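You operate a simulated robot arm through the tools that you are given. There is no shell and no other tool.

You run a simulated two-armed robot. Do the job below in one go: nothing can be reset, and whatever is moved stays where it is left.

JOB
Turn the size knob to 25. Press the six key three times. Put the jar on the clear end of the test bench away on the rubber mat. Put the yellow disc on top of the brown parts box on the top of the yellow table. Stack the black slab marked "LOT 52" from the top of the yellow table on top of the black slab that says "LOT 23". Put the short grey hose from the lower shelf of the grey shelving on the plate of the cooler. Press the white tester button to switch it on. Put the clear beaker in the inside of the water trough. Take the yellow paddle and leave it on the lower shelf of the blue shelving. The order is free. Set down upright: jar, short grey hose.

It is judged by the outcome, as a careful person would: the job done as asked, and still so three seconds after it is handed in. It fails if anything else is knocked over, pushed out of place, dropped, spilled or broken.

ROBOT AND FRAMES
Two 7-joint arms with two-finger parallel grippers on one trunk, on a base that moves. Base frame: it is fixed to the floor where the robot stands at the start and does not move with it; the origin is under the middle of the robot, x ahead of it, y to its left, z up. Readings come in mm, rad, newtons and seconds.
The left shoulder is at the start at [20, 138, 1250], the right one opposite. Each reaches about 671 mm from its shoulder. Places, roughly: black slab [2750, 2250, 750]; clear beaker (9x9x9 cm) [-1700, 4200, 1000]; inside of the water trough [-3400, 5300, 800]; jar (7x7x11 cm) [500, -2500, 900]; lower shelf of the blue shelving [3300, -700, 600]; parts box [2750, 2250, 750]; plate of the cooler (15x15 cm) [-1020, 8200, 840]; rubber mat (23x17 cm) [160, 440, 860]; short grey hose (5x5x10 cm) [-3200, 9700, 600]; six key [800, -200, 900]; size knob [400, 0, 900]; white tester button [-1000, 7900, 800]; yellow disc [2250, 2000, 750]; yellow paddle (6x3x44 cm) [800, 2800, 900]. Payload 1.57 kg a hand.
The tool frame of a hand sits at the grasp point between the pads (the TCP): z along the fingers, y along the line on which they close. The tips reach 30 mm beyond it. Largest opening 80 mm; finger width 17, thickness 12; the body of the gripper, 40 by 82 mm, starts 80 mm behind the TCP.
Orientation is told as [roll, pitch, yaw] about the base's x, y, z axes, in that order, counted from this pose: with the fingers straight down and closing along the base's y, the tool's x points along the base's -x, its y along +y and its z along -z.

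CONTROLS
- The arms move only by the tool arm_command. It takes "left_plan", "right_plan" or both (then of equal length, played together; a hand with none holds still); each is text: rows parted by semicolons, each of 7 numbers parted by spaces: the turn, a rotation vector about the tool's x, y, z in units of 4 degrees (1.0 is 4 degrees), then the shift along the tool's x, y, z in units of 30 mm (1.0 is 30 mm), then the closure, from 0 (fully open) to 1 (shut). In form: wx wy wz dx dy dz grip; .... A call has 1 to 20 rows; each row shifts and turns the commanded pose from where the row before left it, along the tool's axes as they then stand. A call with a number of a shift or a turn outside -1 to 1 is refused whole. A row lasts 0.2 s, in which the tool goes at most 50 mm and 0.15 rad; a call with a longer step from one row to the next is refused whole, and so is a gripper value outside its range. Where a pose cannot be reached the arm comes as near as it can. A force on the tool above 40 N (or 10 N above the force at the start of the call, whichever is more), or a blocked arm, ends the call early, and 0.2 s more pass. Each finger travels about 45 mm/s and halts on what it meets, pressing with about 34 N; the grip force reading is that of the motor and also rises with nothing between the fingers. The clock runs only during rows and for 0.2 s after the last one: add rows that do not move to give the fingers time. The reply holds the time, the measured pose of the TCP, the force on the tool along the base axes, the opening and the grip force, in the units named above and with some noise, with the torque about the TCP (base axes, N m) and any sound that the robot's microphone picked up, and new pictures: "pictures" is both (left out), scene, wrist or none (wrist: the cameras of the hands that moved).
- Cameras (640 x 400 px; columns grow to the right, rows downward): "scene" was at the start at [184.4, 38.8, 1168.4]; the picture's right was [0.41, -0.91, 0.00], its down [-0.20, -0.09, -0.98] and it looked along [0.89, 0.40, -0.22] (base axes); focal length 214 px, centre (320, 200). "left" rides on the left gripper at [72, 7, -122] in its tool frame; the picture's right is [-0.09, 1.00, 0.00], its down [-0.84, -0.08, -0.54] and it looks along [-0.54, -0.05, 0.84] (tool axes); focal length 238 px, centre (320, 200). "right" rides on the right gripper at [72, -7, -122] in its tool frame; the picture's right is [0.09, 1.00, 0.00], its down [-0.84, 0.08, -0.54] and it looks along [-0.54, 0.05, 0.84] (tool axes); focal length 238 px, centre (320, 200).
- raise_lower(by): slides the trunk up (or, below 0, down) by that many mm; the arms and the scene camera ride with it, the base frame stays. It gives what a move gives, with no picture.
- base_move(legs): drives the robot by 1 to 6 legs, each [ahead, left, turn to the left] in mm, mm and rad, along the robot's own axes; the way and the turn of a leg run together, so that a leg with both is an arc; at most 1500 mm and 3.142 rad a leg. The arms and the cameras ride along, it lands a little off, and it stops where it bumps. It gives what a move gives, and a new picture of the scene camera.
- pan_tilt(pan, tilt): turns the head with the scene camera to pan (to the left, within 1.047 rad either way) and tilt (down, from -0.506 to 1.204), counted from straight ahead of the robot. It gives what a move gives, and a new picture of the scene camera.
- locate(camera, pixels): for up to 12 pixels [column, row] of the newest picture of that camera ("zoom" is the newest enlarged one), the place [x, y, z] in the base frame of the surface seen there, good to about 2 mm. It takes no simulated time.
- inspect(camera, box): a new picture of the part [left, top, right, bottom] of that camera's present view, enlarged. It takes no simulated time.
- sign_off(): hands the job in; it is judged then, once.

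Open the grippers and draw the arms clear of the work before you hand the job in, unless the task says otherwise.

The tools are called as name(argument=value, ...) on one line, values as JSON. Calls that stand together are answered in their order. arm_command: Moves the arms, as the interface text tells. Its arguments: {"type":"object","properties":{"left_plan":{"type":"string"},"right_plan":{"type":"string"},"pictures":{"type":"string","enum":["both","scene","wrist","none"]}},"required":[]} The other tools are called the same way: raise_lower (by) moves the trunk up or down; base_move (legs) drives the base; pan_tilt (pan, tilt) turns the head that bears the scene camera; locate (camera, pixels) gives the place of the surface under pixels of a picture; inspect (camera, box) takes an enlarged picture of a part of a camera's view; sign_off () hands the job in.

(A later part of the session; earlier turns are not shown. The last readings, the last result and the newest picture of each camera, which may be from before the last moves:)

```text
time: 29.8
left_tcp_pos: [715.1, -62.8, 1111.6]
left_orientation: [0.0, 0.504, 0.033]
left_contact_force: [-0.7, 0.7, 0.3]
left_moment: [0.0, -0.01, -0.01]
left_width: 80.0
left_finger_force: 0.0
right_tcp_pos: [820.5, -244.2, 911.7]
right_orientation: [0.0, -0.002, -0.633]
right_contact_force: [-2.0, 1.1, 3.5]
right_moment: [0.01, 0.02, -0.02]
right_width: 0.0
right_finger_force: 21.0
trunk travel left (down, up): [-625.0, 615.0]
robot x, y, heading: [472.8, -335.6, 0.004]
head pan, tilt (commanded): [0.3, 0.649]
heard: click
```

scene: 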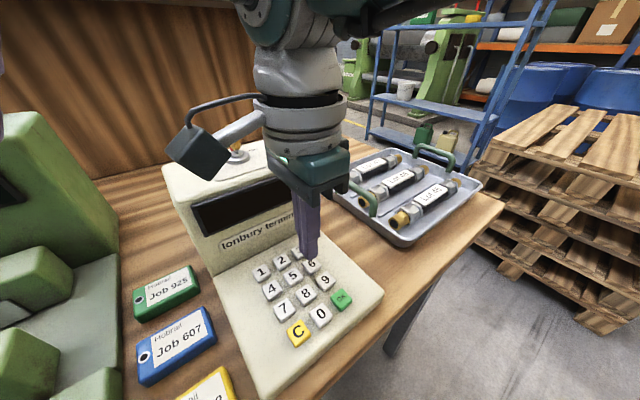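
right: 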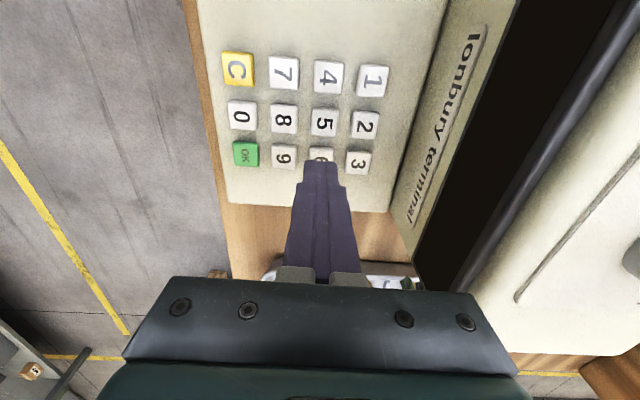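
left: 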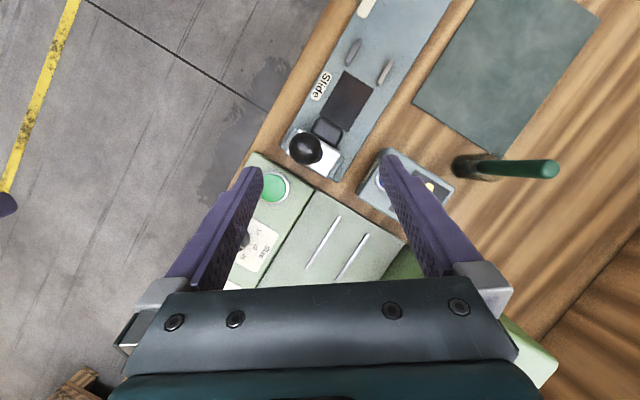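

Third click heard. I lift the hand well clear and look at the display.

arm_command(right_plan="0 0 0 0 0 -1 1;0 0 0 0 0 -1 1;0 0 0 0 0 -1 1;0 0 0 0 0 -1 1;0 0 0 0 0 -1 0.5;0 0 0 0 0 -1 0", pictures="both")

inspect(camera="scene", box=[160, 160, 360, 300])

```text
time: 31.2
left_tcp_pos: [714.6, -63.4, 1111.2]
left_orientation: [0.001, 0.508, 0.033]
left_contact_force: [-0.3, -0.3, -0.2]
left_moment: [0.0, -0.02, 0.0]
left_width: 80.1
left_finger_force: 0.1
right_tcp_pos: [819.8, -244.6, 1091.0]
right_orientation: [0.0, -0.004, -0.633]
right_contact_force: [0.4, 0.1, -0.5]
right_moment: [0.0, -0.02, -0.01]
right_width: 48.2
right_finger_force: 0.1
trunk travel left (down, up): [-625.0, 615.0]
robot x, y, heading: [475.6, -336.8, 0.001]
head pan, tilt (commanded): [0.3, 0.649]
```

scene: 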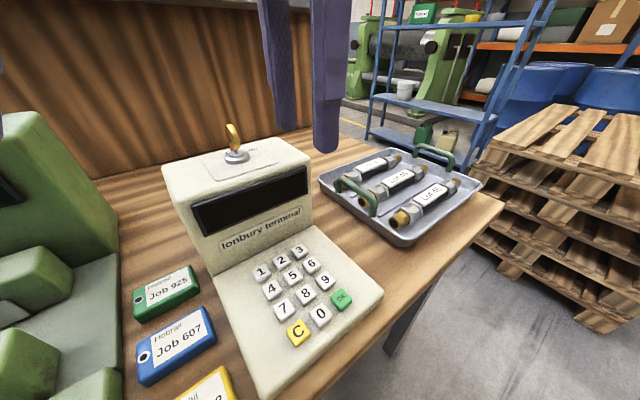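
right: 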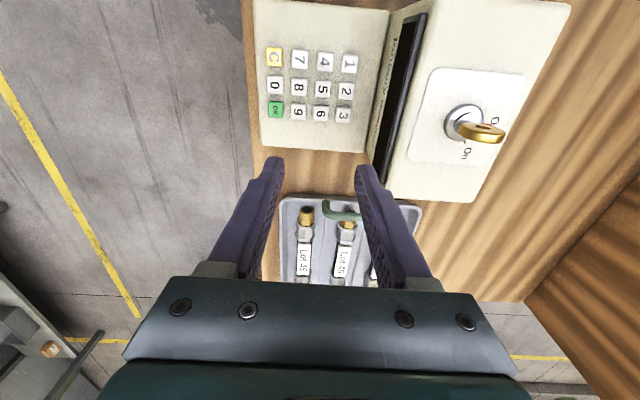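

```text
2.86 times, centred on (260, 230) of scene
```

zoom: 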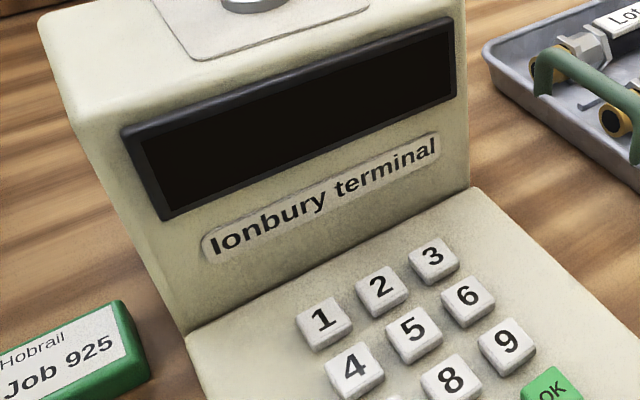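

The display stays dark (it has its own key switch, not part of the job), and the three clicks were heard. Now I look to the right for the way to the test bench with the jar.

pan_tilt(pan=-1.04, tilt=0.25)

```text
time: 32.7
left_tcp_pos: [714.7, -63.8, 1113.1]
left_orientation: [-0.001, 0.507, 0.034]
left_contact_force: [-0.3, 0.1, -0.7]
left_moment: [0.03, 0.01, 0.0]
left_width: 80.0
left_finger_force: 0.0
right_tcp_pos: [818.9, -244.6, 1089.5]
right_orientation: [0.001, -0.004, -0.633]
right_contact_force: [-0.3, 0.4, 0.4]
right_moment: [-0.04, 0.0, 0.03]
right_width: 80.0
right_finger_force: 0.0
trunk travel left (down, up): [-625.0, 615.0]
robot x, y, heading: [471.8, -332.2, -0.004]
head pan, tilt (commanded): [-1.04, 0.25]
```

scene: 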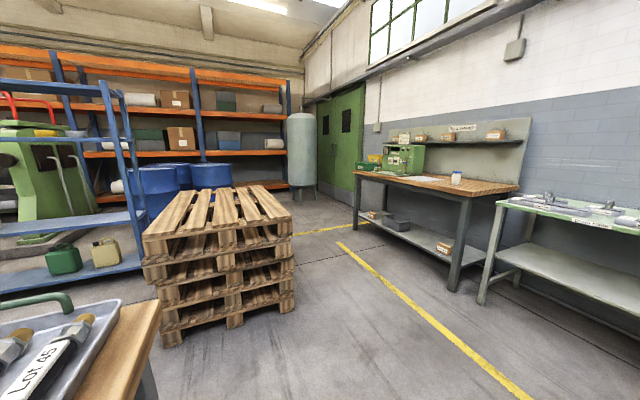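

The test bench with the jar is seen at (456,178). I enlarge and locate it, the bench edges and the floor.

inspect(camera="scene", box=[340, 110, 560, 260])

locate(camera="scene", pixels=[[456, 178], [460, 196], [515, 190], [355, 175], [450, 290], [355, 225], [480, 305], [290, 225], [160, 330], [290, 310], [165, 340], [340, 270]])

```text
2.67 times, centred on (450, 185) of scene
```

zoom: 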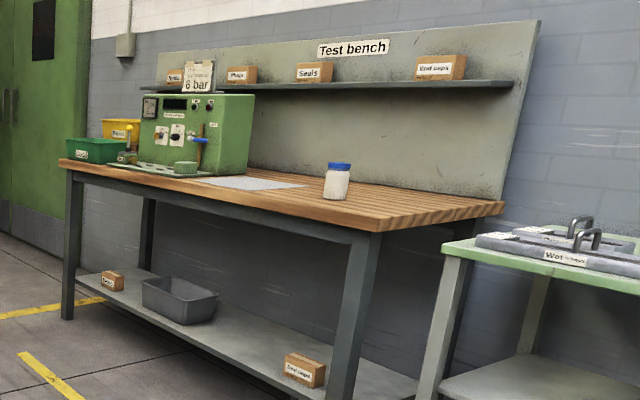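

```text
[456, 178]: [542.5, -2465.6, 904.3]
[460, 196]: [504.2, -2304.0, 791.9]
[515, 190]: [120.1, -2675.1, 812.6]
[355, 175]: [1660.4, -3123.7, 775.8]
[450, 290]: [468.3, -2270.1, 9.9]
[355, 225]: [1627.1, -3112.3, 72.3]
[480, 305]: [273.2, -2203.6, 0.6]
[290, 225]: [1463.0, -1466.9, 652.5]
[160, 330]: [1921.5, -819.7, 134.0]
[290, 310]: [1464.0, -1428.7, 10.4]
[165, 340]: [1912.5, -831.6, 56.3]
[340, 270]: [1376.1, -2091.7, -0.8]
```

The benches run parallel; the jar stands at about (542,-2466). I back off from the fitting bench, turn to face the test bench and drive up to it, leaving some distance.

base_move(legs=[[-232, -326, 0], [0, 0, -2.188], [750, 1163, 0]])

pan_tilt(pan=0.0, tilt=0.55)

```text
time: 46.8
left_tcp_pos: [801.1, -2284.5, 1113.2]
left_orientation: [0.0, 0.505, -2.175]
left_contact_force: [0.8, 0.6, 0.0]
left_moment: [-0.01, -0.01, 0.04]
left_width: 80.1
left_finger_force: 0.0
right_tcp_pos: [592.8, -2259.7, 1089.3]
right_orientation: [0.0, -0.002, -2.841]
right_contact_force: [1.0, -1.1, 1.5]
right_moment: [-0.02, -0.01, -0.01]
right_width: 80.3
right_finger_force: 0.1
trunk travel left (down, up): [-625.0, 615.0]
robot x, y, heading: [727.2, -1927.0, -2.209]
head pan, tilt (commanded): [-1.04, 0.25]
```

scene: 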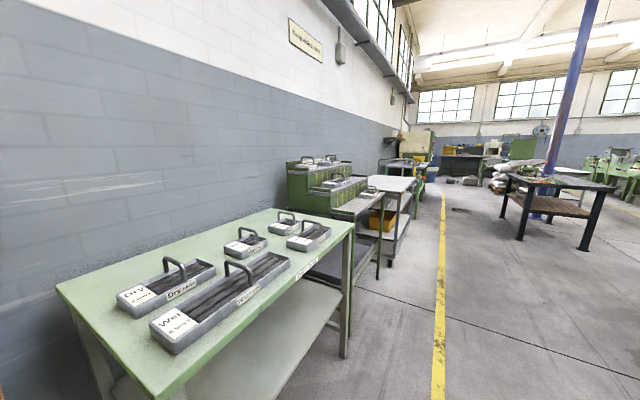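

```text
time: 48.1
left_tcp_pos: [801.3, -2284.0, 1112.5]
left_orientation: [-0.001, 0.507, -2.174]
left_contact_force: [0.0, -0.3, 1.3]
left_moment: [0.04, 0.01, -0.04]
left_width: 80.0
left_finger_force: 0.1
right_tcp_pos: [593.0, -2261.2, 1089.9]
right_orientation: [0.001, -0.003, -2.842]
right_contact_force: [-0.3, 0.5, 0.2]
right_moment: [0.02, 0.03, 0.01]
right_width: 79.9
right_finger_force: 0.0
trunk travel left (down, up): [-625.0, 615.0]
robot x, y, heading: [728.0, -1925.4, -2.21]
head pan, tilt (commanded): [0.0, 0.55]
```

scene: 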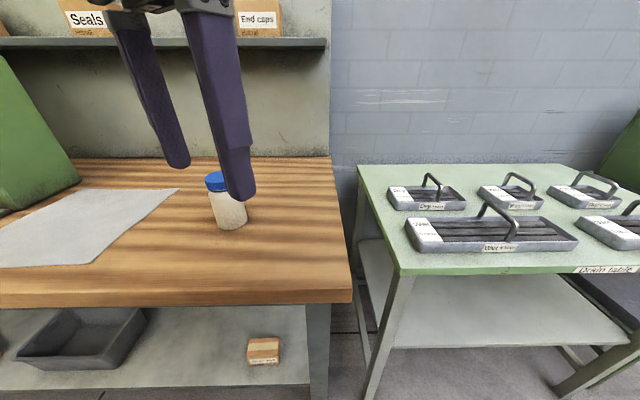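

The jar with the blue lid is at (227,200), partly behind the left hand. I locate it and the bench edge.

inspect(camera="scene", box=[150, 140, 310, 300])

locate(camera="scene", pixels=[[216, 180], [212, 200], [229, 210], [228, 228], [243, 215], [250, 240], [220, 290], [345, 285], [330, 165], [210, 190]])

```text
2.50 times, centred on (230, 220) of scene
```

zoom: 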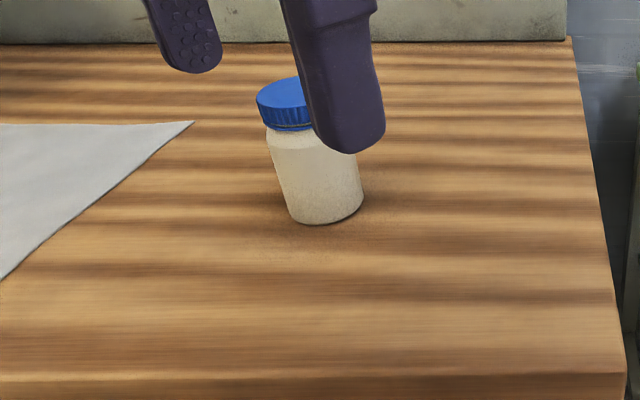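

```text
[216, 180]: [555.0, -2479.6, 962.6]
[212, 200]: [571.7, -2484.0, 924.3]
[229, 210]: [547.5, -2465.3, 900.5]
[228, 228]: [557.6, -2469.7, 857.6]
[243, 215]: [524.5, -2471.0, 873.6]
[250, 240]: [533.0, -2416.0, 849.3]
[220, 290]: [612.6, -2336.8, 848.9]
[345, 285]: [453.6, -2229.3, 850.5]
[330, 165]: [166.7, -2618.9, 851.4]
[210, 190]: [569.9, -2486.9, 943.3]
```

Bench top is z 850, the lid top z 962, jar centre near (541,-2499). I drive 170 mm closer so the left arm can reach straight down.

base_move(legs=[[170, 0, 0]])

```text
time: 49.6
left_tcp_pos: [699.7, -2420.3, 1112.2]
left_orientation: [0.001, 0.505, -2.178]
left_contact_force: [-0.1, 0.7, -0.5]
left_moment: [-0.01, 0.01, 0.02]
left_width: 80.0
left_finger_force: 0.1
right_tcp_pos: [492.3, -2395.9, 1090.2]
right_orientation: [0.002, -0.004, -2.841]
right_contact_force: [0.8, 0.9, -0.3]
right_moment: [0.0, 0.0, 0.01]
right_width: 80.1
right_finger_force: 0.1
trunk travel left (down, up): [-625.0, 615.0]
robot x, y, heading: [623.5, -2062.6, -2.21]
head pan, tilt (commanded): [0.0, 0.55]
```

scene: 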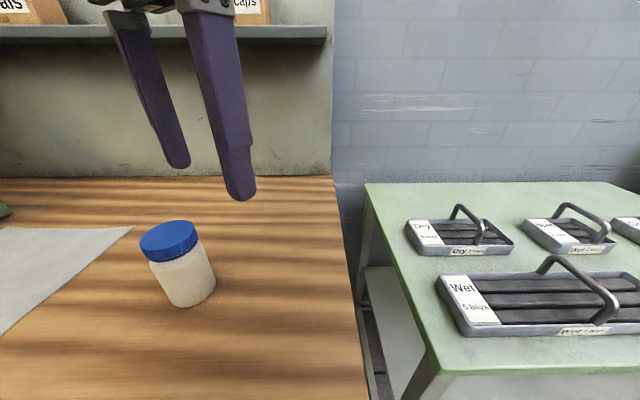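

The hand in view is the right one, which stands in the way. I move it out to the right while levelling the left hand to point straight down.

arm_command(left_plan="0 -0.904 0 0 0 0 0;0 -0.904 0 0 0 0 0;0 -0.904 0 0 0 0 0;0 -0.904 0 0 0 0 0;0 -0.904 0 0 0 0 0;0 -0.904 0 0 0 0 0;0 -0.904 0 0 0 0 0;0 -0.904 0 0 0 0 0", right_plan="0 0 0 -0.72 -0.986 0 0;0 0 0 -0.72 -0.986 0 0;0 0 0 -0.72 -0.986 0 0;0 0 0 -0.72 -0.986 0 0;0 0 0 -0.72 -0.986 0 0;0 0 0 -0.72 -0.986 0 0;0 0 -1 0 0 0 0;0 0 -1 0 0 0 0", pictures="both")

```text
time: 51.6
left_tcp_pos: [715.9, -2406.3, 1084.8]
left_orientation: [0.033, 0.139, -2.17]
left_contact_force: [0.3, 1.0, -0.6]
left_moment: [0.0, -0.01, 0.0]
left_width: 79.9
left_finger_force: 0.0
right_tcp_pos: [316.2, -2263.8, 1089.5]
right_orientation: [0.0, 0.0, -2.699]
right_contact_force: [0.2, 0.4, 1.1]
right_moment: [-0.02, 0.0, -0.04]
right_width: 79.9
right_finger_force: 0.1
trunk travel left (down, up): [-625.0, 615.0]
robot x, y, heading: [626.0, -2064.6, -2.217]
head pan, tilt (commanded): [0.0, 0.55]
stopped in row 8 (left hand): the arm was blocked; the commanded pose is now the measured one
```

scene: 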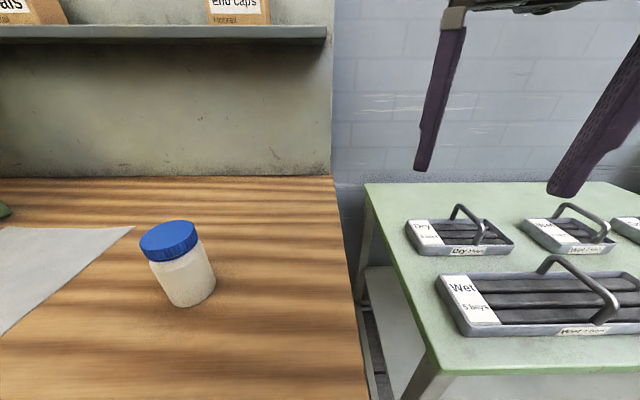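
right: 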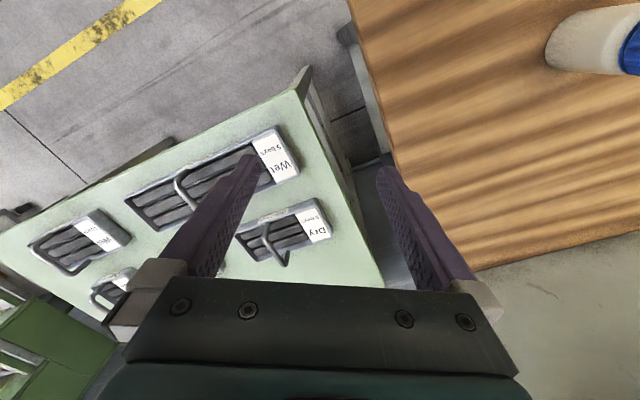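
left: 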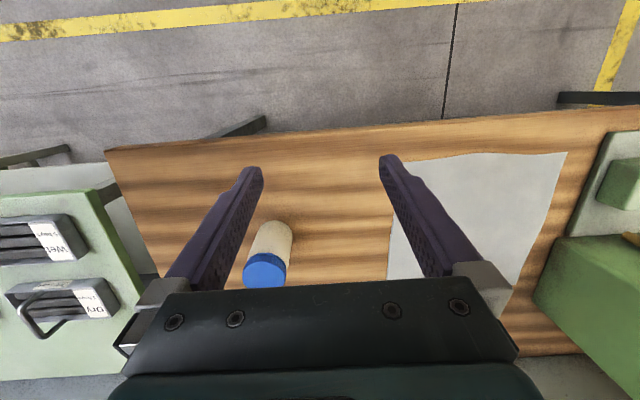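

The jar is now fully visible at (178,262) in the scene and (267,255) in the left view. I locate its outline precisely.

inspect(camera="scene", box=[120, 200, 240, 320])

```text
3.33 times, centred on (180, 260) of scene
```

zoom: 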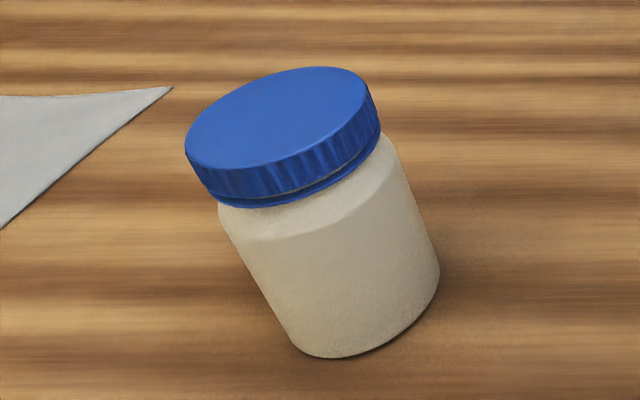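

locate(camera="zoom", pixels=[[276, 118], [190, 142], [362, 92], [260, 165], [300, 70], [222, 215], [392, 145], [315, 205], [340, 350], [436, 275], [320, 270], [276, 310]])

```text
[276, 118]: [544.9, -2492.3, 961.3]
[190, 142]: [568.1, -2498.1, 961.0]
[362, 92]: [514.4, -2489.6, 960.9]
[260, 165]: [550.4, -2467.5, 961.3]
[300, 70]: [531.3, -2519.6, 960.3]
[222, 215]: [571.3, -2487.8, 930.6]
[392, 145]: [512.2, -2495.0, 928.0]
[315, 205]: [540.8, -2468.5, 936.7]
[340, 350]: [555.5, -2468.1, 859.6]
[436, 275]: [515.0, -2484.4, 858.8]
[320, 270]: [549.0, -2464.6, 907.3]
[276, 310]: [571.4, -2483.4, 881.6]
```

Jar centre is (541.5,-2493), body about 66 mm wide. I bring the left hand forward over the jar at a safe height, levelling it on the way.

arm_command(left_plan="0 0 0 -0.8 -0.3 0 0;0 -0.4 0 -0.8 -0.4 0 0;0 -0.4 0 -0.8 -0.5 0 0;0 -0.4 0 -0.8 -0.5 0 0;0 -0.4 0 -0.8 -0.5 0 0;0 -0.4 0 -0.8 -0.3 0 0", pictures="wrist")

```text
time: 53.0
left_tcp_pos: [574.5, -2481.5, 1068.7]
left_orientation: [0.031, -0.001, -2.173]
left_contact_force: [-0.8, -0.1, -0.1]
left_moment: [0.0, 0.04, 0.0]
left_width: 80.0
left_finger_force: 0.2
right_tcp_pos: [315.3, -2262.7, 1091.0]
right_orientation: [-0.001, -0.002, -2.702]
right_contact_force: [0.4, 0.6, 0.3]
right_moment: [0.0, -0.01, 0.03]
right_width: 79.8
right_finger_force: 0.1
trunk travel left (down, up): [-625.0, 615.0]
robot x, y, heading: [627.0, -2064.8, -2.207]
head pan, tilt (commanded): [0.0, 0.55]
```

left: 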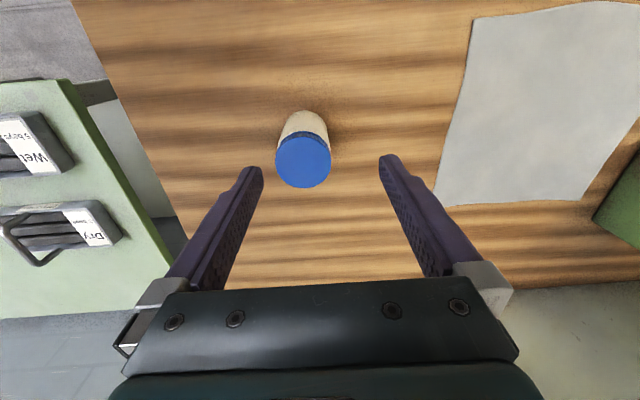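

I centre over the jar and lower to just above the lid, correcting the small roll.

arm_command(left_plan="0.44 0 0 -0.47 -0.345 0 0;0 0 0 -0.47 -0.345 0 0;0 0 0 0 0 0.7 0;0 0 0 0 0 0.7 0;0 0 0 0 0 0.7 0;0 0 0 0 0 0 0", pictures="wrist")

```text
time: 54.4
left_tcp_pos: [540.1, -2493.5, 1005.2]
left_orientation: [0.0, -0.001, -2.172]
left_contact_force: [0.8, -0.2, 0.4]
left_moment: [0.0, -0.01, -0.04]
left_width: 80.2
left_finger_force: 0.1
right_tcp_pos: [316.1, -2264.2, 1090.8]
right_orientation: [0.0, -0.002, -2.702]
right_contact_force: [0.2, -0.7, -0.2]
right_moment: [0.0, -0.01, 0.0]
right_width: 80.1
right_finger_force: 0.0
trunk travel left (down, up): [-625.0, 615.0]
robot x, y, heading: [625.8, -2063.0, -2.208]
head pan, tilt (commanded): [0.0, 0.55]
```

left: 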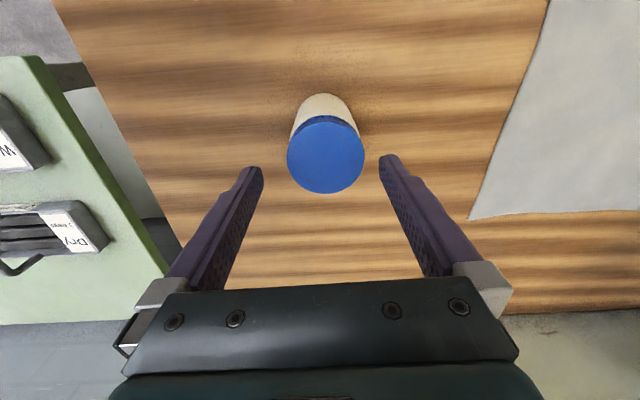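

locate(camera="left", pixels=[[290, 155], [362, 155], [326, 120], [326, 190], [326, 155], [292, 130], [356, 128], [325, 95]])

```text
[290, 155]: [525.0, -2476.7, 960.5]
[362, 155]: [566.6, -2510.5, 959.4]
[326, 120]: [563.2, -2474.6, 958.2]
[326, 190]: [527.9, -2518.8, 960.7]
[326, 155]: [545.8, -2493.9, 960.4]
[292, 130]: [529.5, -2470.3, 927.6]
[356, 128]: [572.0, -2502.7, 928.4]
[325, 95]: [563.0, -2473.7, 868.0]
```

The jar centre lies about 3 mm toward the tool's +y. I correct, lower around the jar and close.

arm_command(left_plan="0 0 0 0.03 0.1 0 0;0 0 0 0 0 0.8 0;0 0 0 0 0 0.8 0;0 0 0 0 0 0.8 0;0 0 0 0 0 0.75 0;0 0 0 0 0 0 0", pictures="wrist")

```text
time: 55.8
left_tcp_pos: [542.8, -2494.0, 910.2]
left_orientation: [-0.001, -0.002, -2.172]
left_contact_force: [1.0, 0.6, 0.2]
left_moment: [0.04, 0.01, 0.02]
left_width: 80.1
left_finger_force: 0.2
right_tcp_pos: [315.8, -2264.2, 1090.5]
right_orientation: [-0.001, -0.003, -2.704]
right_contact_force: [-0.5, 0.5, -1.0]
right_moment: [-0.02, 0.01, -0.05]
right_width: 80.0
right_finger_force: 0.1
trunk travel left (down, up): [-625.0, 615.0]
robot x, y, heading: [630.5, -2066.8, -2.205]
head pan, tilt (commanded): [0.0, 0.55]
```

left: 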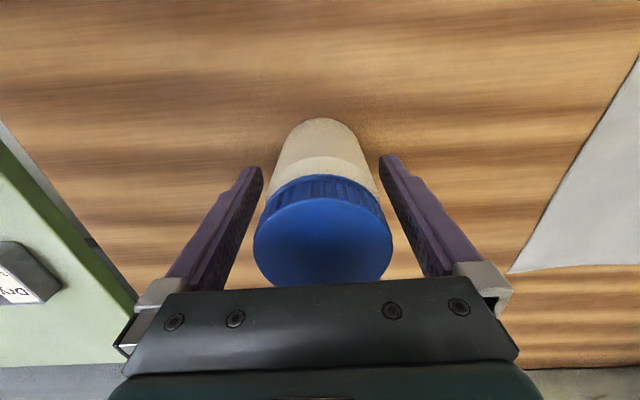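

Fingers straddle the jar with no contact. I close and then lift gently.

arm_command(left_plan="0 0 0 0 0 0 1;0 0 0 0 0 0 1;0 0 0 0 0 0 1;0 0 0 0 0 0 1;0 0 0 0 0 -0.2 1;0 0 0 0 0 -0.5 1;0 0 0 0 0 -0.8 1;0 0 0 0 0 -0.8 1", pictures="both")

```text
time: 57.6
left_tcp_pos: [545.4, -2494.6, 980.0]
left_orientation: [0.0, -0.001, -2.174]
left_contact_force: [-0.1, 0.1, -3.1]
left_moment: [0.02, 0.0, -0.01]
left_width: 60.7
left_finger_force: 34.1
right_tcp_pos: [315.4, -2263.7, 1090.4]
right_orientation: [0.002, -0.001, -2.701]
right_contact_force: [0.7, 0.0, 0.3]
right_moment: [0.01, 0.0, 0.02]
right_width: 80.0
right_finger_force: 0.0
trunk travel left (down, up): [-625.0, 615.0]
robot x, y, heading: [623.0, -2064.8, -2.211]
head pan, tilt (commanded): [0.0, 0.55]
```

scene: 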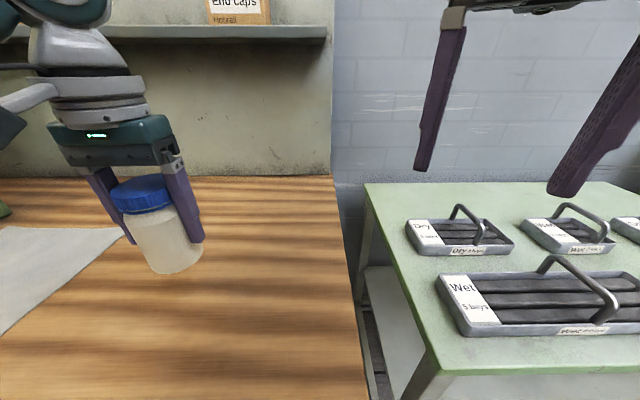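
left: 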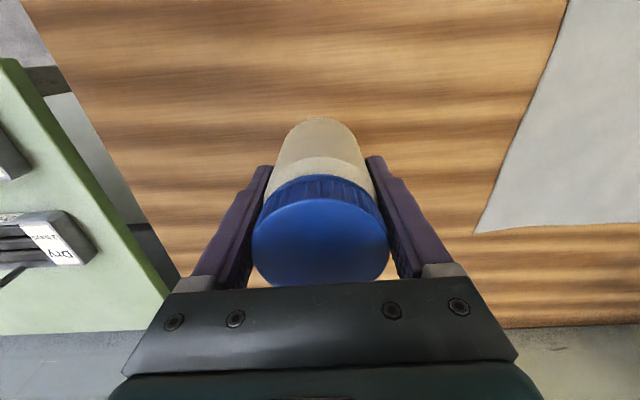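

The jar is held (60.7 mm, about 3 N). I raise both hands for travel.

arm_command(left_plan="0 0 0 0 0 -0.7 1;0 0 0 0 0 -0.7 1;0 0 0 0 0 -0.7 1;0 0 0 0 0 -0.7 1;0 0 0 0 0 0 1;0 0 0 0 0 0 1", right_plan="0 0 0 0 0 -0.9 0;0 0 0 0 0 -0.9 0;0 0 0 0 0 -0.9 0;0 0 0 0 0 -0.9 0;0 0 0 0 0 -0.9 0;0 0 0 0 0 -0.9 0", pictures="none")

base_move(legs=[[-400, 0, 0], [0, 0, 3.14]])

```text
time: 58.6
left_tcp_pos: [543.3, -2494.0, 1062.9]
left_orientation: [0.001, -0.001, -2.173]
left_contact_force: [0.8, -0.3, -4.2]
left_moment: [-0.02, -0.02, -0.01]
left_width: 60.5
left_finger_force: 33.8
right_tcp_pos: [321.2, -2249.5, 1136.6]
right_orientation: [-0.095, 0.162, -2.718]
right_contact_force: [0.3, 0.2, -0.6]
right_moment: [0.03, 0.02, -0.01]
right_width: 79.9
right_finger_force: 0.1
trunk travel left (down, up): [-625.0, 615.0]
robot x, y, heading: [624.8, -2062.9, -2.207]
head pan, tilt (commanded): [0.0, 0.55]
stopped in row 5 (right hand): the arm was blocked; the commanded pose is now the measured one
```

```text
time: 68.5
left_tcp_pos: [951.5, -1310.5, 1063.2]
left_orientation: [0.001, -0.005, 0.961]
left_contact_force: [0.5, 0.3, -3.3]
left_moment: [-0.03, 0.01, -0.03]
left_width: 60.3
left_finger_force: 33.7
right_tcp_pos: [1171.5, -1557.1, 1136.4]
right_orientation: [-0.092, 0.164, 0.418]
right_contact_force: [0.1, 0.0, 0.0]
right_moment: [-0.01, 0.0, -0.04]
right_width: 80.1
right_finger_force: 0.0
trunk travel left (down, up): [-625.0, 615.0]
robot x, y, heading: [869.2, -1742.6, 0.927]
head pan, tilt (commanded): [0.0, 0.55]
```

scene: 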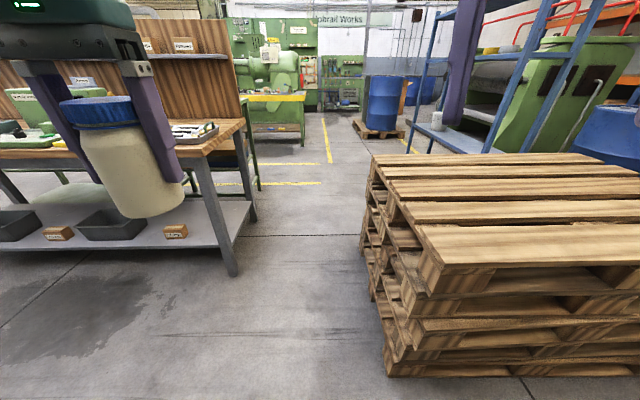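

I turn slightly, then drive along the aisle toward the mat end of the fitting bench and stop short to look.

base_move(legs=[[0, 0, 0.026], [0, 1000, 0], [450, 650, 0]])

```text
time: 77.8
left_tcp_pos: [-109.0, -1.8, 1064.0]
left_orientation: [0.001, -0.004, 0.974]
left_contact_force: [1.0, 0.2, -4.1]
left_moment: [-0.02, 0.01, -0.01]
left_width: 60.2
left_finger_force: 34.0
right_tcp_pos: [113.1, -245.9, 1136.5]
right_orientation: [-0.094, 0.161, 0.427]
right_contact_force: [-0.3, 0.8, 0.2]
right_moment: [0.0, -0.03, -0.02]
right_width: 80.0
right_finger_force: 0.0
trunk travel left (down, up): [-625.0, 615.0]
robot x, y, heading: [-188.5, -432.2, 0.944]
head pan, tilt (commanded): [0.0, 0.55]
```

scene: 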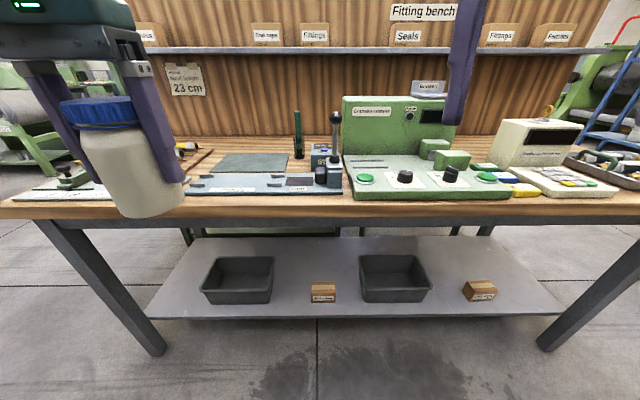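

The mat is visible at (250,163) behind the slide rail (265,183). I locate its corners and the things around it.

inspect(camera="scene", box=[160, 100, 360, 210])

locate(camera="scene", pixels=[[225, 155], [290, 156], [210, 171], [282, 172], [250, 163], [298, 112], [337, 118], [240, 178], [240, 190], [300, 180], [250, 210], [188, 155]])

```text
3.20 times, centred on (260, 155) of scene
```

zoom: 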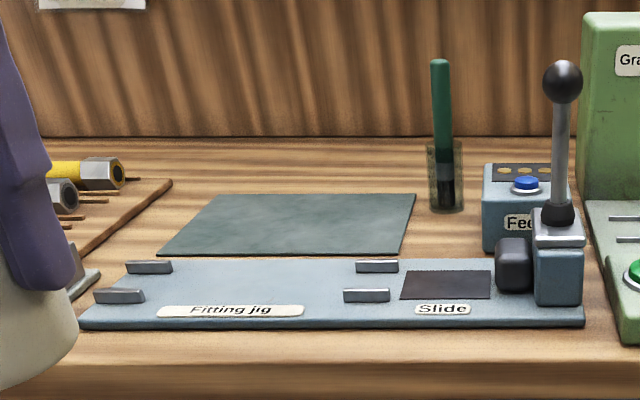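

```text
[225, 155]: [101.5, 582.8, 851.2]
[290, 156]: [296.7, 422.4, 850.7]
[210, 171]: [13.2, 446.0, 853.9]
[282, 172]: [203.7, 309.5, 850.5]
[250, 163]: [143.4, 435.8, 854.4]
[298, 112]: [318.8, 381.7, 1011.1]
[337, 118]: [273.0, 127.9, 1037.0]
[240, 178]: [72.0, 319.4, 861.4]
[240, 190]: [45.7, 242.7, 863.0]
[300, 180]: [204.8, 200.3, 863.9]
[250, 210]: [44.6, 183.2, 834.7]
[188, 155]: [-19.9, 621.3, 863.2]
```

I check the overhead shelf's edge and the lower shelf's front so the arm and base stay clear.

locate(camera="scene", pixels=[[200, 50], [300, 52], [400, 50], [300, 35], [265, 318], [330, 318], [300, 120], [150, 350], [545, 345], [230, 140]])

```text
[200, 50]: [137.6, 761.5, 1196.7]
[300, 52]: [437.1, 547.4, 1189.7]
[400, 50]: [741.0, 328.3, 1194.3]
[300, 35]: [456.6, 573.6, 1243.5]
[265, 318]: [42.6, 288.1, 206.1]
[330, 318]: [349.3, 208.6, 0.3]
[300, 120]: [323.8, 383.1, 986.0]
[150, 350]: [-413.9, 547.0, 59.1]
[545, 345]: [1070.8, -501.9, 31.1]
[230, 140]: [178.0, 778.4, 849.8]
```

The overhead shelf edge is at n≈700 and the lower shelf starts well inside, so there is room. I drive up to the bench in two legs.

base_move(legs=[[300, 72, 0], [170, 0, 0]])

```text
time: 80.9
left_tcp_pos: [110.7, 419.6, 1063.4]
left_orientation: [0.001, -0.005, 0.974]
left_contact_force: [-0.3, 0.4, -3.5]
left_moment: [-0.04, 0.04, -0.02]
left_width: 60.0
left_finger_force: 34.2
right_tcp_pos: [333.2, 176.4, 1138.1]
right_orientation: [-0.097, 0.164, 0.427]
right_contact_force: [0.7, 0.0, 0.1]
right_moment: [0.03, 0.01, 0.0]
right_width: 80.2
right_finger_force: 0.1
trunk travel left (down, up): [-625.0, 615.0]
robot x, y, heading: [29.3, -9.9, 0.94]
head pan, tilt (commanded): [0.0, 0.55]
```

scene: 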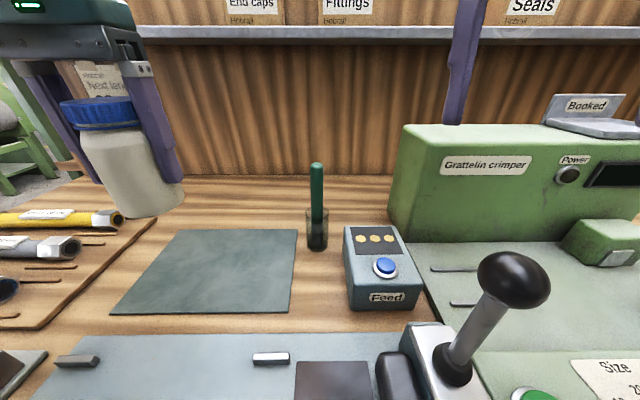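

The mat is right below. I locate its corners again and lower the trunk a bit for reach afterwards.

locate(camera="scene", pixels=[[182, 231], [295, 231], [288, 309], [115, 312], [215, 270], [317, 165]])

raise_lower(by=-60)

```text
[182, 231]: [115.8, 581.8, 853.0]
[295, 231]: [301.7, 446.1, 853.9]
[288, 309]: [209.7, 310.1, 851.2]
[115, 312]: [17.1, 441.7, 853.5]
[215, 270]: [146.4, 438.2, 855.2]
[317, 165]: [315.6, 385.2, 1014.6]
```

```text
time: 81.9
left_tcp_pos: [111.3, 418.9, 1003.6]
left_orientation: [0.001, -0.004, 0.975]
left_contact_force: [0.4, 0.7, -4.0]
left_moment: [-0.01, -0.01, 0.01]
left_width: 60.2
left_finger_force: 34.2
right_tcp_pos: [333.8, 176.9, 1077.6]
right_orientation: [-0.095, 0.164, 0.431]
right_contact_force: [-0.4, -0.2, 0.5]
right_moment: [0.03, -0.02, -0.02]
right_width: 79.7
right_finger_force: 0.0
trunk travel left (down, up): [-565.0, 675.0]
robot x, y, heading: [32.6, -10.6, 0.938]
head pan, tilt (commanded): [0.0, 0.55]
```

Mat centre is (161,445), z 853.5. I move the jar over the mat and lower it to just above the surface.

arm_command(left_plan="0 0 0 -0.467 -0.27 0 1;0 0 0 -0.467 -0.27 0 1;0 0 0 -0.467 -0.27 0 1;0 0 0 0 0 0.72 1;0 0 0 0 0 0.72 1;0 0 0 0 0 0.72 1;0 0 0 0 0 0.65 1;0 0 0 0 0 0 1", pictures="both")

```text
time: 83.7
left_tcp_pos: [154.8, 440.6, 918.1]
left_orientation: [0.002, -0.002, 0.975]
left_contact_force: [-0.6, 0.0, -3.7]
left_moment: [0.0, 0.02, 0.01]
left_width: 60.3
left_finger_force: 34.1
right_tcp_pos: [334.4, 175.8, 1076.7]
right_orientation: [-0.098, 0.163, 0.426]
right_contact_force: [0.2, 0.2, -1.3]
right_moment: [-0.01, -0.01, 0.02]
right_width: 79.7
right_finger_force: 0.1
trunk travel left (down, up): [-565.0, 675.0]
robot x, y, heading: [31.1, -12.8, 0.938]
head pan, tilt (commanded): [0.0, 0.55]
```

scene: 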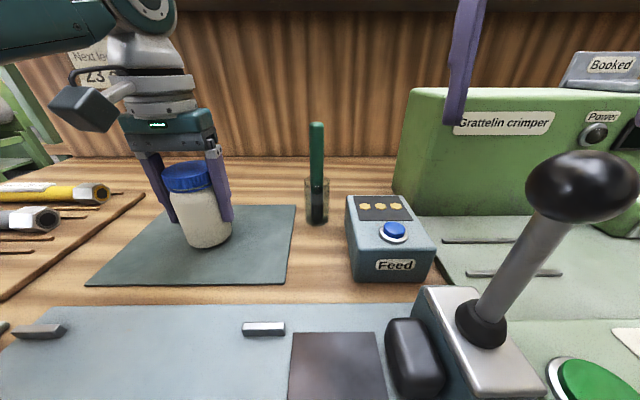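
left: 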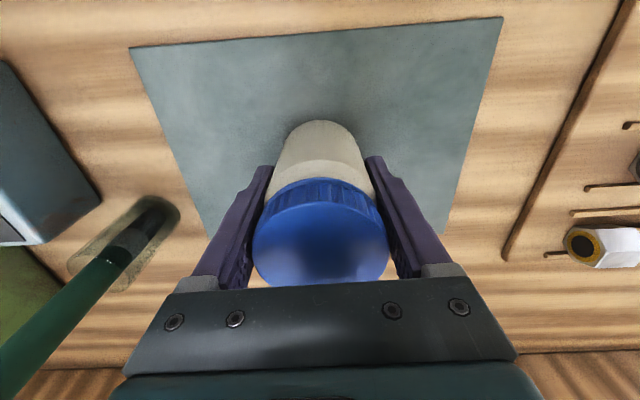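

The jar is about 4 mm above the mat. I lower in small steps and read the force.

arm_command(left_plan="0 0 0 0 0 0.1 1;0 0 0 0 0 0.06 1;0 0 0 0 0 0 1", pictures="none")

```text
time: 84.5
left_tcp_pos: [154.7, 441.6, 914.8]
left_orientation: [0.002, -0.004, 0.974]
left_contact_force: [0.0, -0.7, -1.5]
left_moment: [-0.06, -0.03, -0.01]
left_width: 60.1
left_finger_force: 33.7
right_tcp_pos: [333.1, 177.5, 1077.0]
right_orientation: [-0.097, 0.163, 0.427]
right_contact_force: [-0.1, -0.5, 0.2]
right_moment: [-0.01, 0.03, -0.01]
right_width: 80.1
right_finger_force: 0.0
trunk travel left (down, up): [-565.0, 675.0]
robot x, y, heading: [29.9, -12.2, 0.937]
head pan, tilt (commanded): [0.0, 0.55]
```

The load on the hand dropped (−1.5 N), so the jar touches. I settle 1 mm more, open the fingers and rise straight up.

arm_command(left_plan="0 0 0 0 0 0.03 1;0 0 0 0 0 0 0.6;0 0 0 0 0 0 0.3;0 0 0 0 0 0 0;0 0 0 0 0 0 0;0 0 0 0 0 0 0;0 0 0 0 0 -0.7 0;0 0 0 0 0 -0.9 0;0 0 0 0 0 -0.9 0;0 0 0 0 0 -0.9 0;0 0 0 0 0 -0.9 0", pictures="both")

```text
time: 86.9
left_tcp_pos: [154.7, 440.7, 1044.1]
left_orientation: [0.002, -0.003, 0.975]
left_contact_force: [-0.6, 0.2, 1.0]
left_moment: [0.0, -0.04, 0.02]
left_width: 80.0
left_finger_force: 0.2
right_tcp_pos: [333.2, 177.7, 1077.3]
right_orientation: [-0.094, 0.163, 0.429]
right_contact_force: [0.1, -0.6, -1.1]
right_moment: [0.0, -0.02, 0.0]
right_width: 80.0
right_finger_force: 0.1
trunk travel left (down, up): [-565.0, 675.0]
robot x, y, heading: [32.1, -12.6, 0.937]
head pan, tilt (commanded): [0.0, 0.55]
```

scene: 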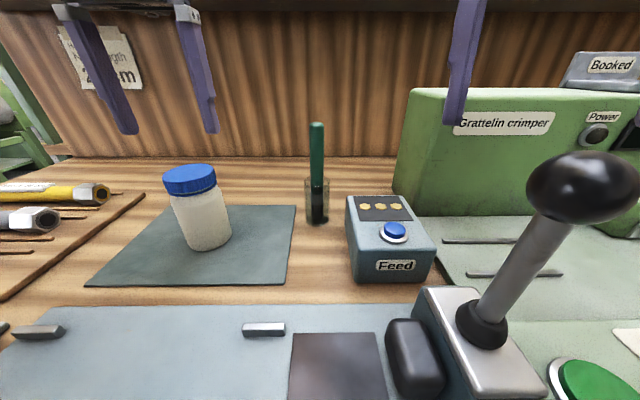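
left: 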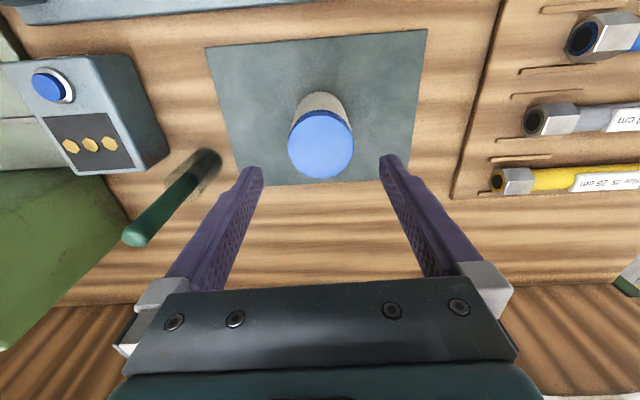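

The jar stands upright on the mat. I raise the trunk back, back off from the bench and look to the left for the way round its end.

raise_lower(by=60)

base_move(legs=[[-480, 0, 0]])

pan_tilt(pan=0.9, tilt=0.3)

```text
time: 87.9
left_tcp_pos: [153.6, 440.5, 1103.2]
left_orientation: [0.001, -0.003, 0.973]
left_contact_force: [0.3, -0.4, 0.3]
left_moment: [-0.01, 0.01, -0.01]
left_width: 80.1
left_finger_force: 0.1
right_tcp_pos: [333.6, 176.4, 1137.3]
right_orientation: [-0.094, 0.159, 0.43]
right_contact_force: [0.3, 0.3, -0.2]
right_moment: [-0.01, 0.0, -0.03]
right_width: 80.2
right_finger_force: 0.0
trunk travel left (down, up): [-625.0, 615.0]
robot x, y, heading: [32.1, -13.1, 0.936]
head pan, tilt (commanded): [0.0, 0.55]
```

```text
time: 90.8
left_tcp_pos: [-129.2, 52.4, 1103.7]
left_orientation: [0.002, -0.003, 0.977]
left_contact_force: [0.4, 0.4, 0.0]
left_moment: [0.03, 0.0, -0.01]
left_width: 80.0
left_finger_force: 0.1
right_tcp_pos: [49.7, -211.1, 1138.2]
right_orientation: [-0.095, 0.163, 0.431]
right_contact_force: [0.6, -0.4, 0.0]
right_moment: [-0.01, 0.01, 0.02]
right_width: 80.1
right_finger_force: 0.0
trunk travel left (down, up): [-625.0, 615.0]
robot x, y, heading: [-251.8, -399.7, 0.944]
head pan, tilt (commanded): [0.0, 0.55]
```

scene: 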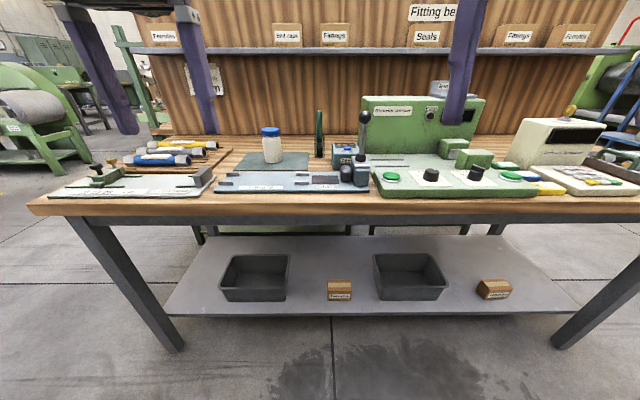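

```text
time: 92.0
left_tcp_pos: [-130.7, 51.6, 1104.8]
left_orientation: [0.002, -0.004, 0.978]
left_contact_force: [-0.6, -0.3, -0.3]
left_moment: [-0.02, -0.02, -0.01]
left_width: 80.2
left_finger_force: 0.0
right_tcp_pos: [50.0, -210.8, 1137.0]
right_orientation: [-0.093, 0.162, 0.431]
right_contact_force: [-0.6, 0.5, 0.2]
right_moment: [-0.02, -0.01, -0.01]
right_width: 79.9
right_finger_force: 0.1
trunk travel left (down, up): [-625.0, 615.0]
robot x, y, heading: [-251.8, -400.0, 0.933]
head pan, tilt (commanded): [0.901, 0.3]
```

scene: 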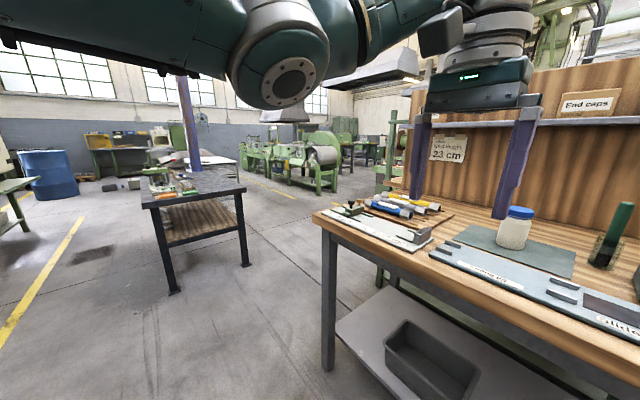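

There is open floor between the fitting bench's left end and the dark table. I locate the key corners.

locate(camera="scene", pixels=[[175, 290], [245, 265], [240, 185], [145, 205], [330, 370], [320, 215], [320, 190], [335, 165], [265, 175], [380, 285], [250, 175], [375, 175]])

```text
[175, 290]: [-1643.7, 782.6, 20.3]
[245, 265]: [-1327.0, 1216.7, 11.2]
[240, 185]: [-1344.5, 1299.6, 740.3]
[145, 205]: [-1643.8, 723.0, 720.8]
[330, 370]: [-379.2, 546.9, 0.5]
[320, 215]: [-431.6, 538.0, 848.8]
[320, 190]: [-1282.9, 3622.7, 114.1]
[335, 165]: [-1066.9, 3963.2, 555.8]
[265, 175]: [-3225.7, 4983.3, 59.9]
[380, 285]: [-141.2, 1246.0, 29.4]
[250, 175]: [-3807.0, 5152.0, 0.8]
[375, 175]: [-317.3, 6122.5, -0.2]
```

The gap is about 1 m wide. I turn to face +y, slide left and drive into the gap's approach, then look again.

base_move(legs=[[0, 0, 0.637], [0, 630, 0], [1000, 0, 0]])

pan_tilt(pan=-0.7, tilt=0.2)

```text
time: 102.1
left_tcp_pos: [-1030.4, 1061.2, 1103.1]
left_orientation: [0.002, -0.003, 1.593]
left_contact_force: [0.0, 0.1, -0.4]
left_moment: [0.01, 0.01, 0.0]
left_width: 79.9
left_finger_force: 0.1
right_tcp_pos: [-731.9, 950.6, 1138.1]
right_orientation: [-0.092, 0.162, 1.047]
right_contact_force: [0.0, 0.1, -0.2]
right_moment: [0.0, 0.02, 0.02]
right_width: 80.1
right_finger_force: 0.1
trunk travel left (down, up): [-625.0, 615.0]
robot x, y, heading: [-868.3, 619.5, 1.561]
head pan, tilt (commanded): [0.901, 0.3]
```

scene: 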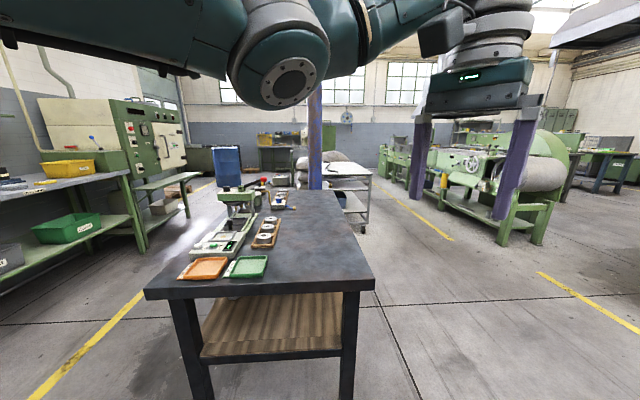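

```text
time: 103.7
left_tcp_pos: [-1029.5, 1061.6, 1103.4]
left_orientation: [0.001, -0.003, 1.595]
left_contact_force: [0.2, -0.5, -0.8]
left_moment: [0.0, 0.02, 0.02]
left_width: 80.0
left_finger_force: 0.1
right_tcp_pos: [-730.3, 950.0, 1135.8]
right_orientation: [-0.095, 0.163, 1.048]
right_contact_force: [-0.1, -0.5, -0.6]
right_moment: [-0.02, -0.02, 0.0]
right_width: 79.8
right_finger_force: 0.0
trunk travel left (down, up): [-625.0, 615.0]
robot x, y, heading: [-867.4, 618.3, 1.56]
head pan, tilt (commanded): [-0.7, 0.201]
```

scene: 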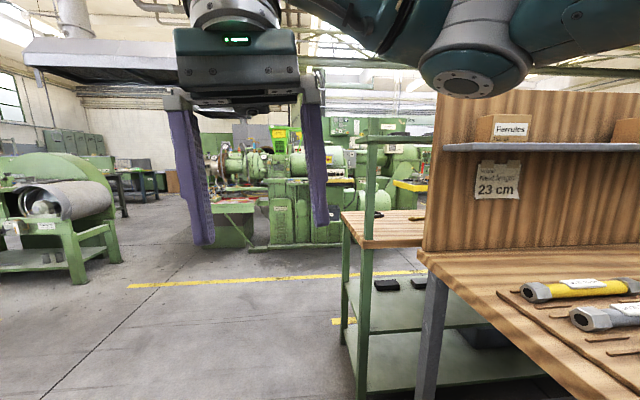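

Another bench stands behind the fitting bench. I drive further ahead and look right for the paddle.

base_move(legs=[[1000, 50, 0]])

pan_tilt(pan=-0.9, tilt=0.2)

```text
time: 109.0
left_tcp_pos: [-1068.4, 2085.5, 1104.1]
left_orientation: [0.002, -0.003, 1.595]
left_contact_force: [0.2, -0.6, 0.1]
left_moment: [0.0, 0.02, 0.0]
left_width: 80.0
left_finger_force: 0.1
right_tcp_pos: [-768.6, 1974.7, 1137.6]
right_orientation: [-0.094, 0.162, 1.049]
right_contact_force: [0.1, -0.4, 0.1]
right_moment: [0.01, -0.02, -0.03]
right_width: 79.8
right_finger_force: 0.1
trunk travel left (down, up): [-625.0, 615.0]
robot x, y, heading: [-904.6, 1646.8, 1.557]
head pan, tilt (commanded): [-0.7, 0.201]
```

scene: 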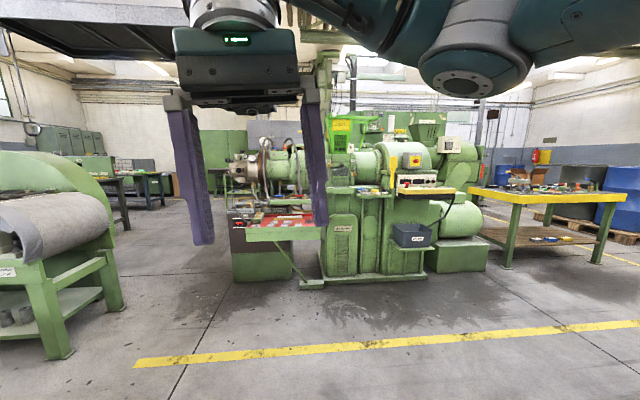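

```text
time: 109.8
left_tcp_pos: [-1068.8, 2086.4, 1103.5]
left_orientation: [0.002, -0.003, 1.594]
left_contact_force: [-0.2, 0.2, 0.7]
left_moment: [-0.03, -0.01, 0.03]
left_width: 79.9
left_finger_force: 0.0
right_tcp_pos: [-770.2, 1974.8, 1137.7]
right_orientation: [-0.095, 0.163, 1.05]
right_contact_force: [-0.9, -0.1, 0.7]
right_moment: [0.01, -0.02, 0.02]
right_width: 79.9
right_finger_force: 0.0
trunk travel left (down, up): [-625.0, 615.0]
robot x, y, heading: [-907.9, 1649.3, 1.559]
head pan, tilt (commanded): [-0.901, 0.201]
```

scene: 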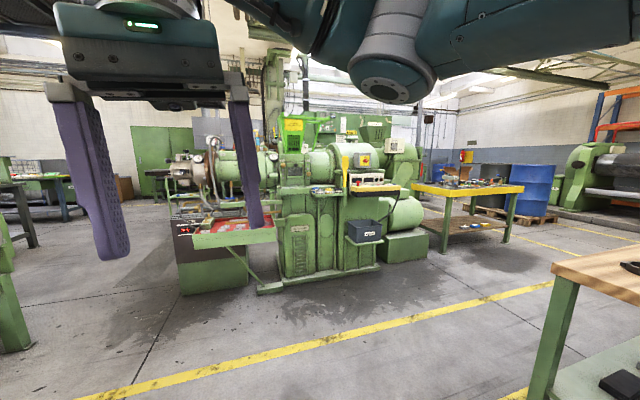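

The machine in front may hold the paddle (yellow item near (344,168)); the yellow table is at (465,190). I enlarge both.

inspect(camera="scene", box=[250, 110, 430, 250])

inspect(camera="scene", box=[400, 150, 560, 260])

locate(camera="scene", pixels=[[344, 165], [415, 187], [510, 192], [443, 250], [505, 240], [245, 285], [380, 265], [425, 255], [285, 275], [530, 390], [360, 180], [370, 300]])

```text
2.86 times, centred on (340, 180) of scene
```

zoom: 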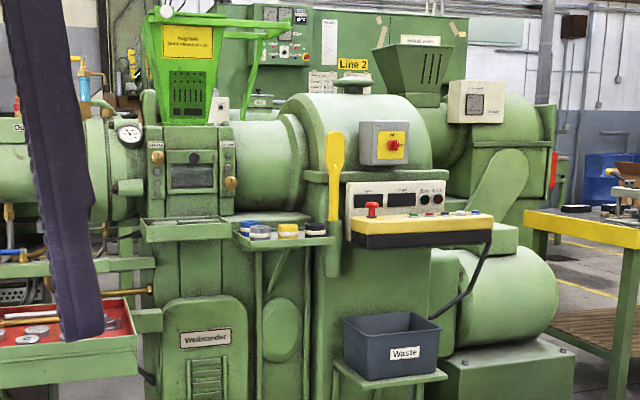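

```text
3.64 times, centred on (480, 205) of scene
```

zoom: 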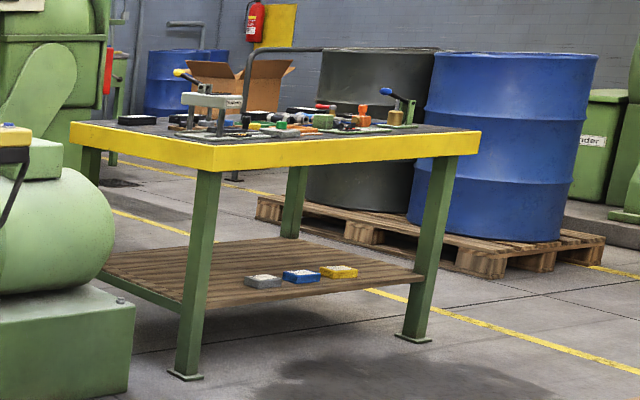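

```text
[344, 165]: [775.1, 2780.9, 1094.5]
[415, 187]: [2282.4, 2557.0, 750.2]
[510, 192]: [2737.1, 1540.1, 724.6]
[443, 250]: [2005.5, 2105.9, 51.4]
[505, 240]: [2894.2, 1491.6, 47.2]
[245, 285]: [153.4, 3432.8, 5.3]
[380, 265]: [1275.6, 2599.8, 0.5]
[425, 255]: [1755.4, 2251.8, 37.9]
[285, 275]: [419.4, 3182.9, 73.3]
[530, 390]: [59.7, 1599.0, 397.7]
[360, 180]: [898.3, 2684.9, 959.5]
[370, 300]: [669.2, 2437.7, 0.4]
```

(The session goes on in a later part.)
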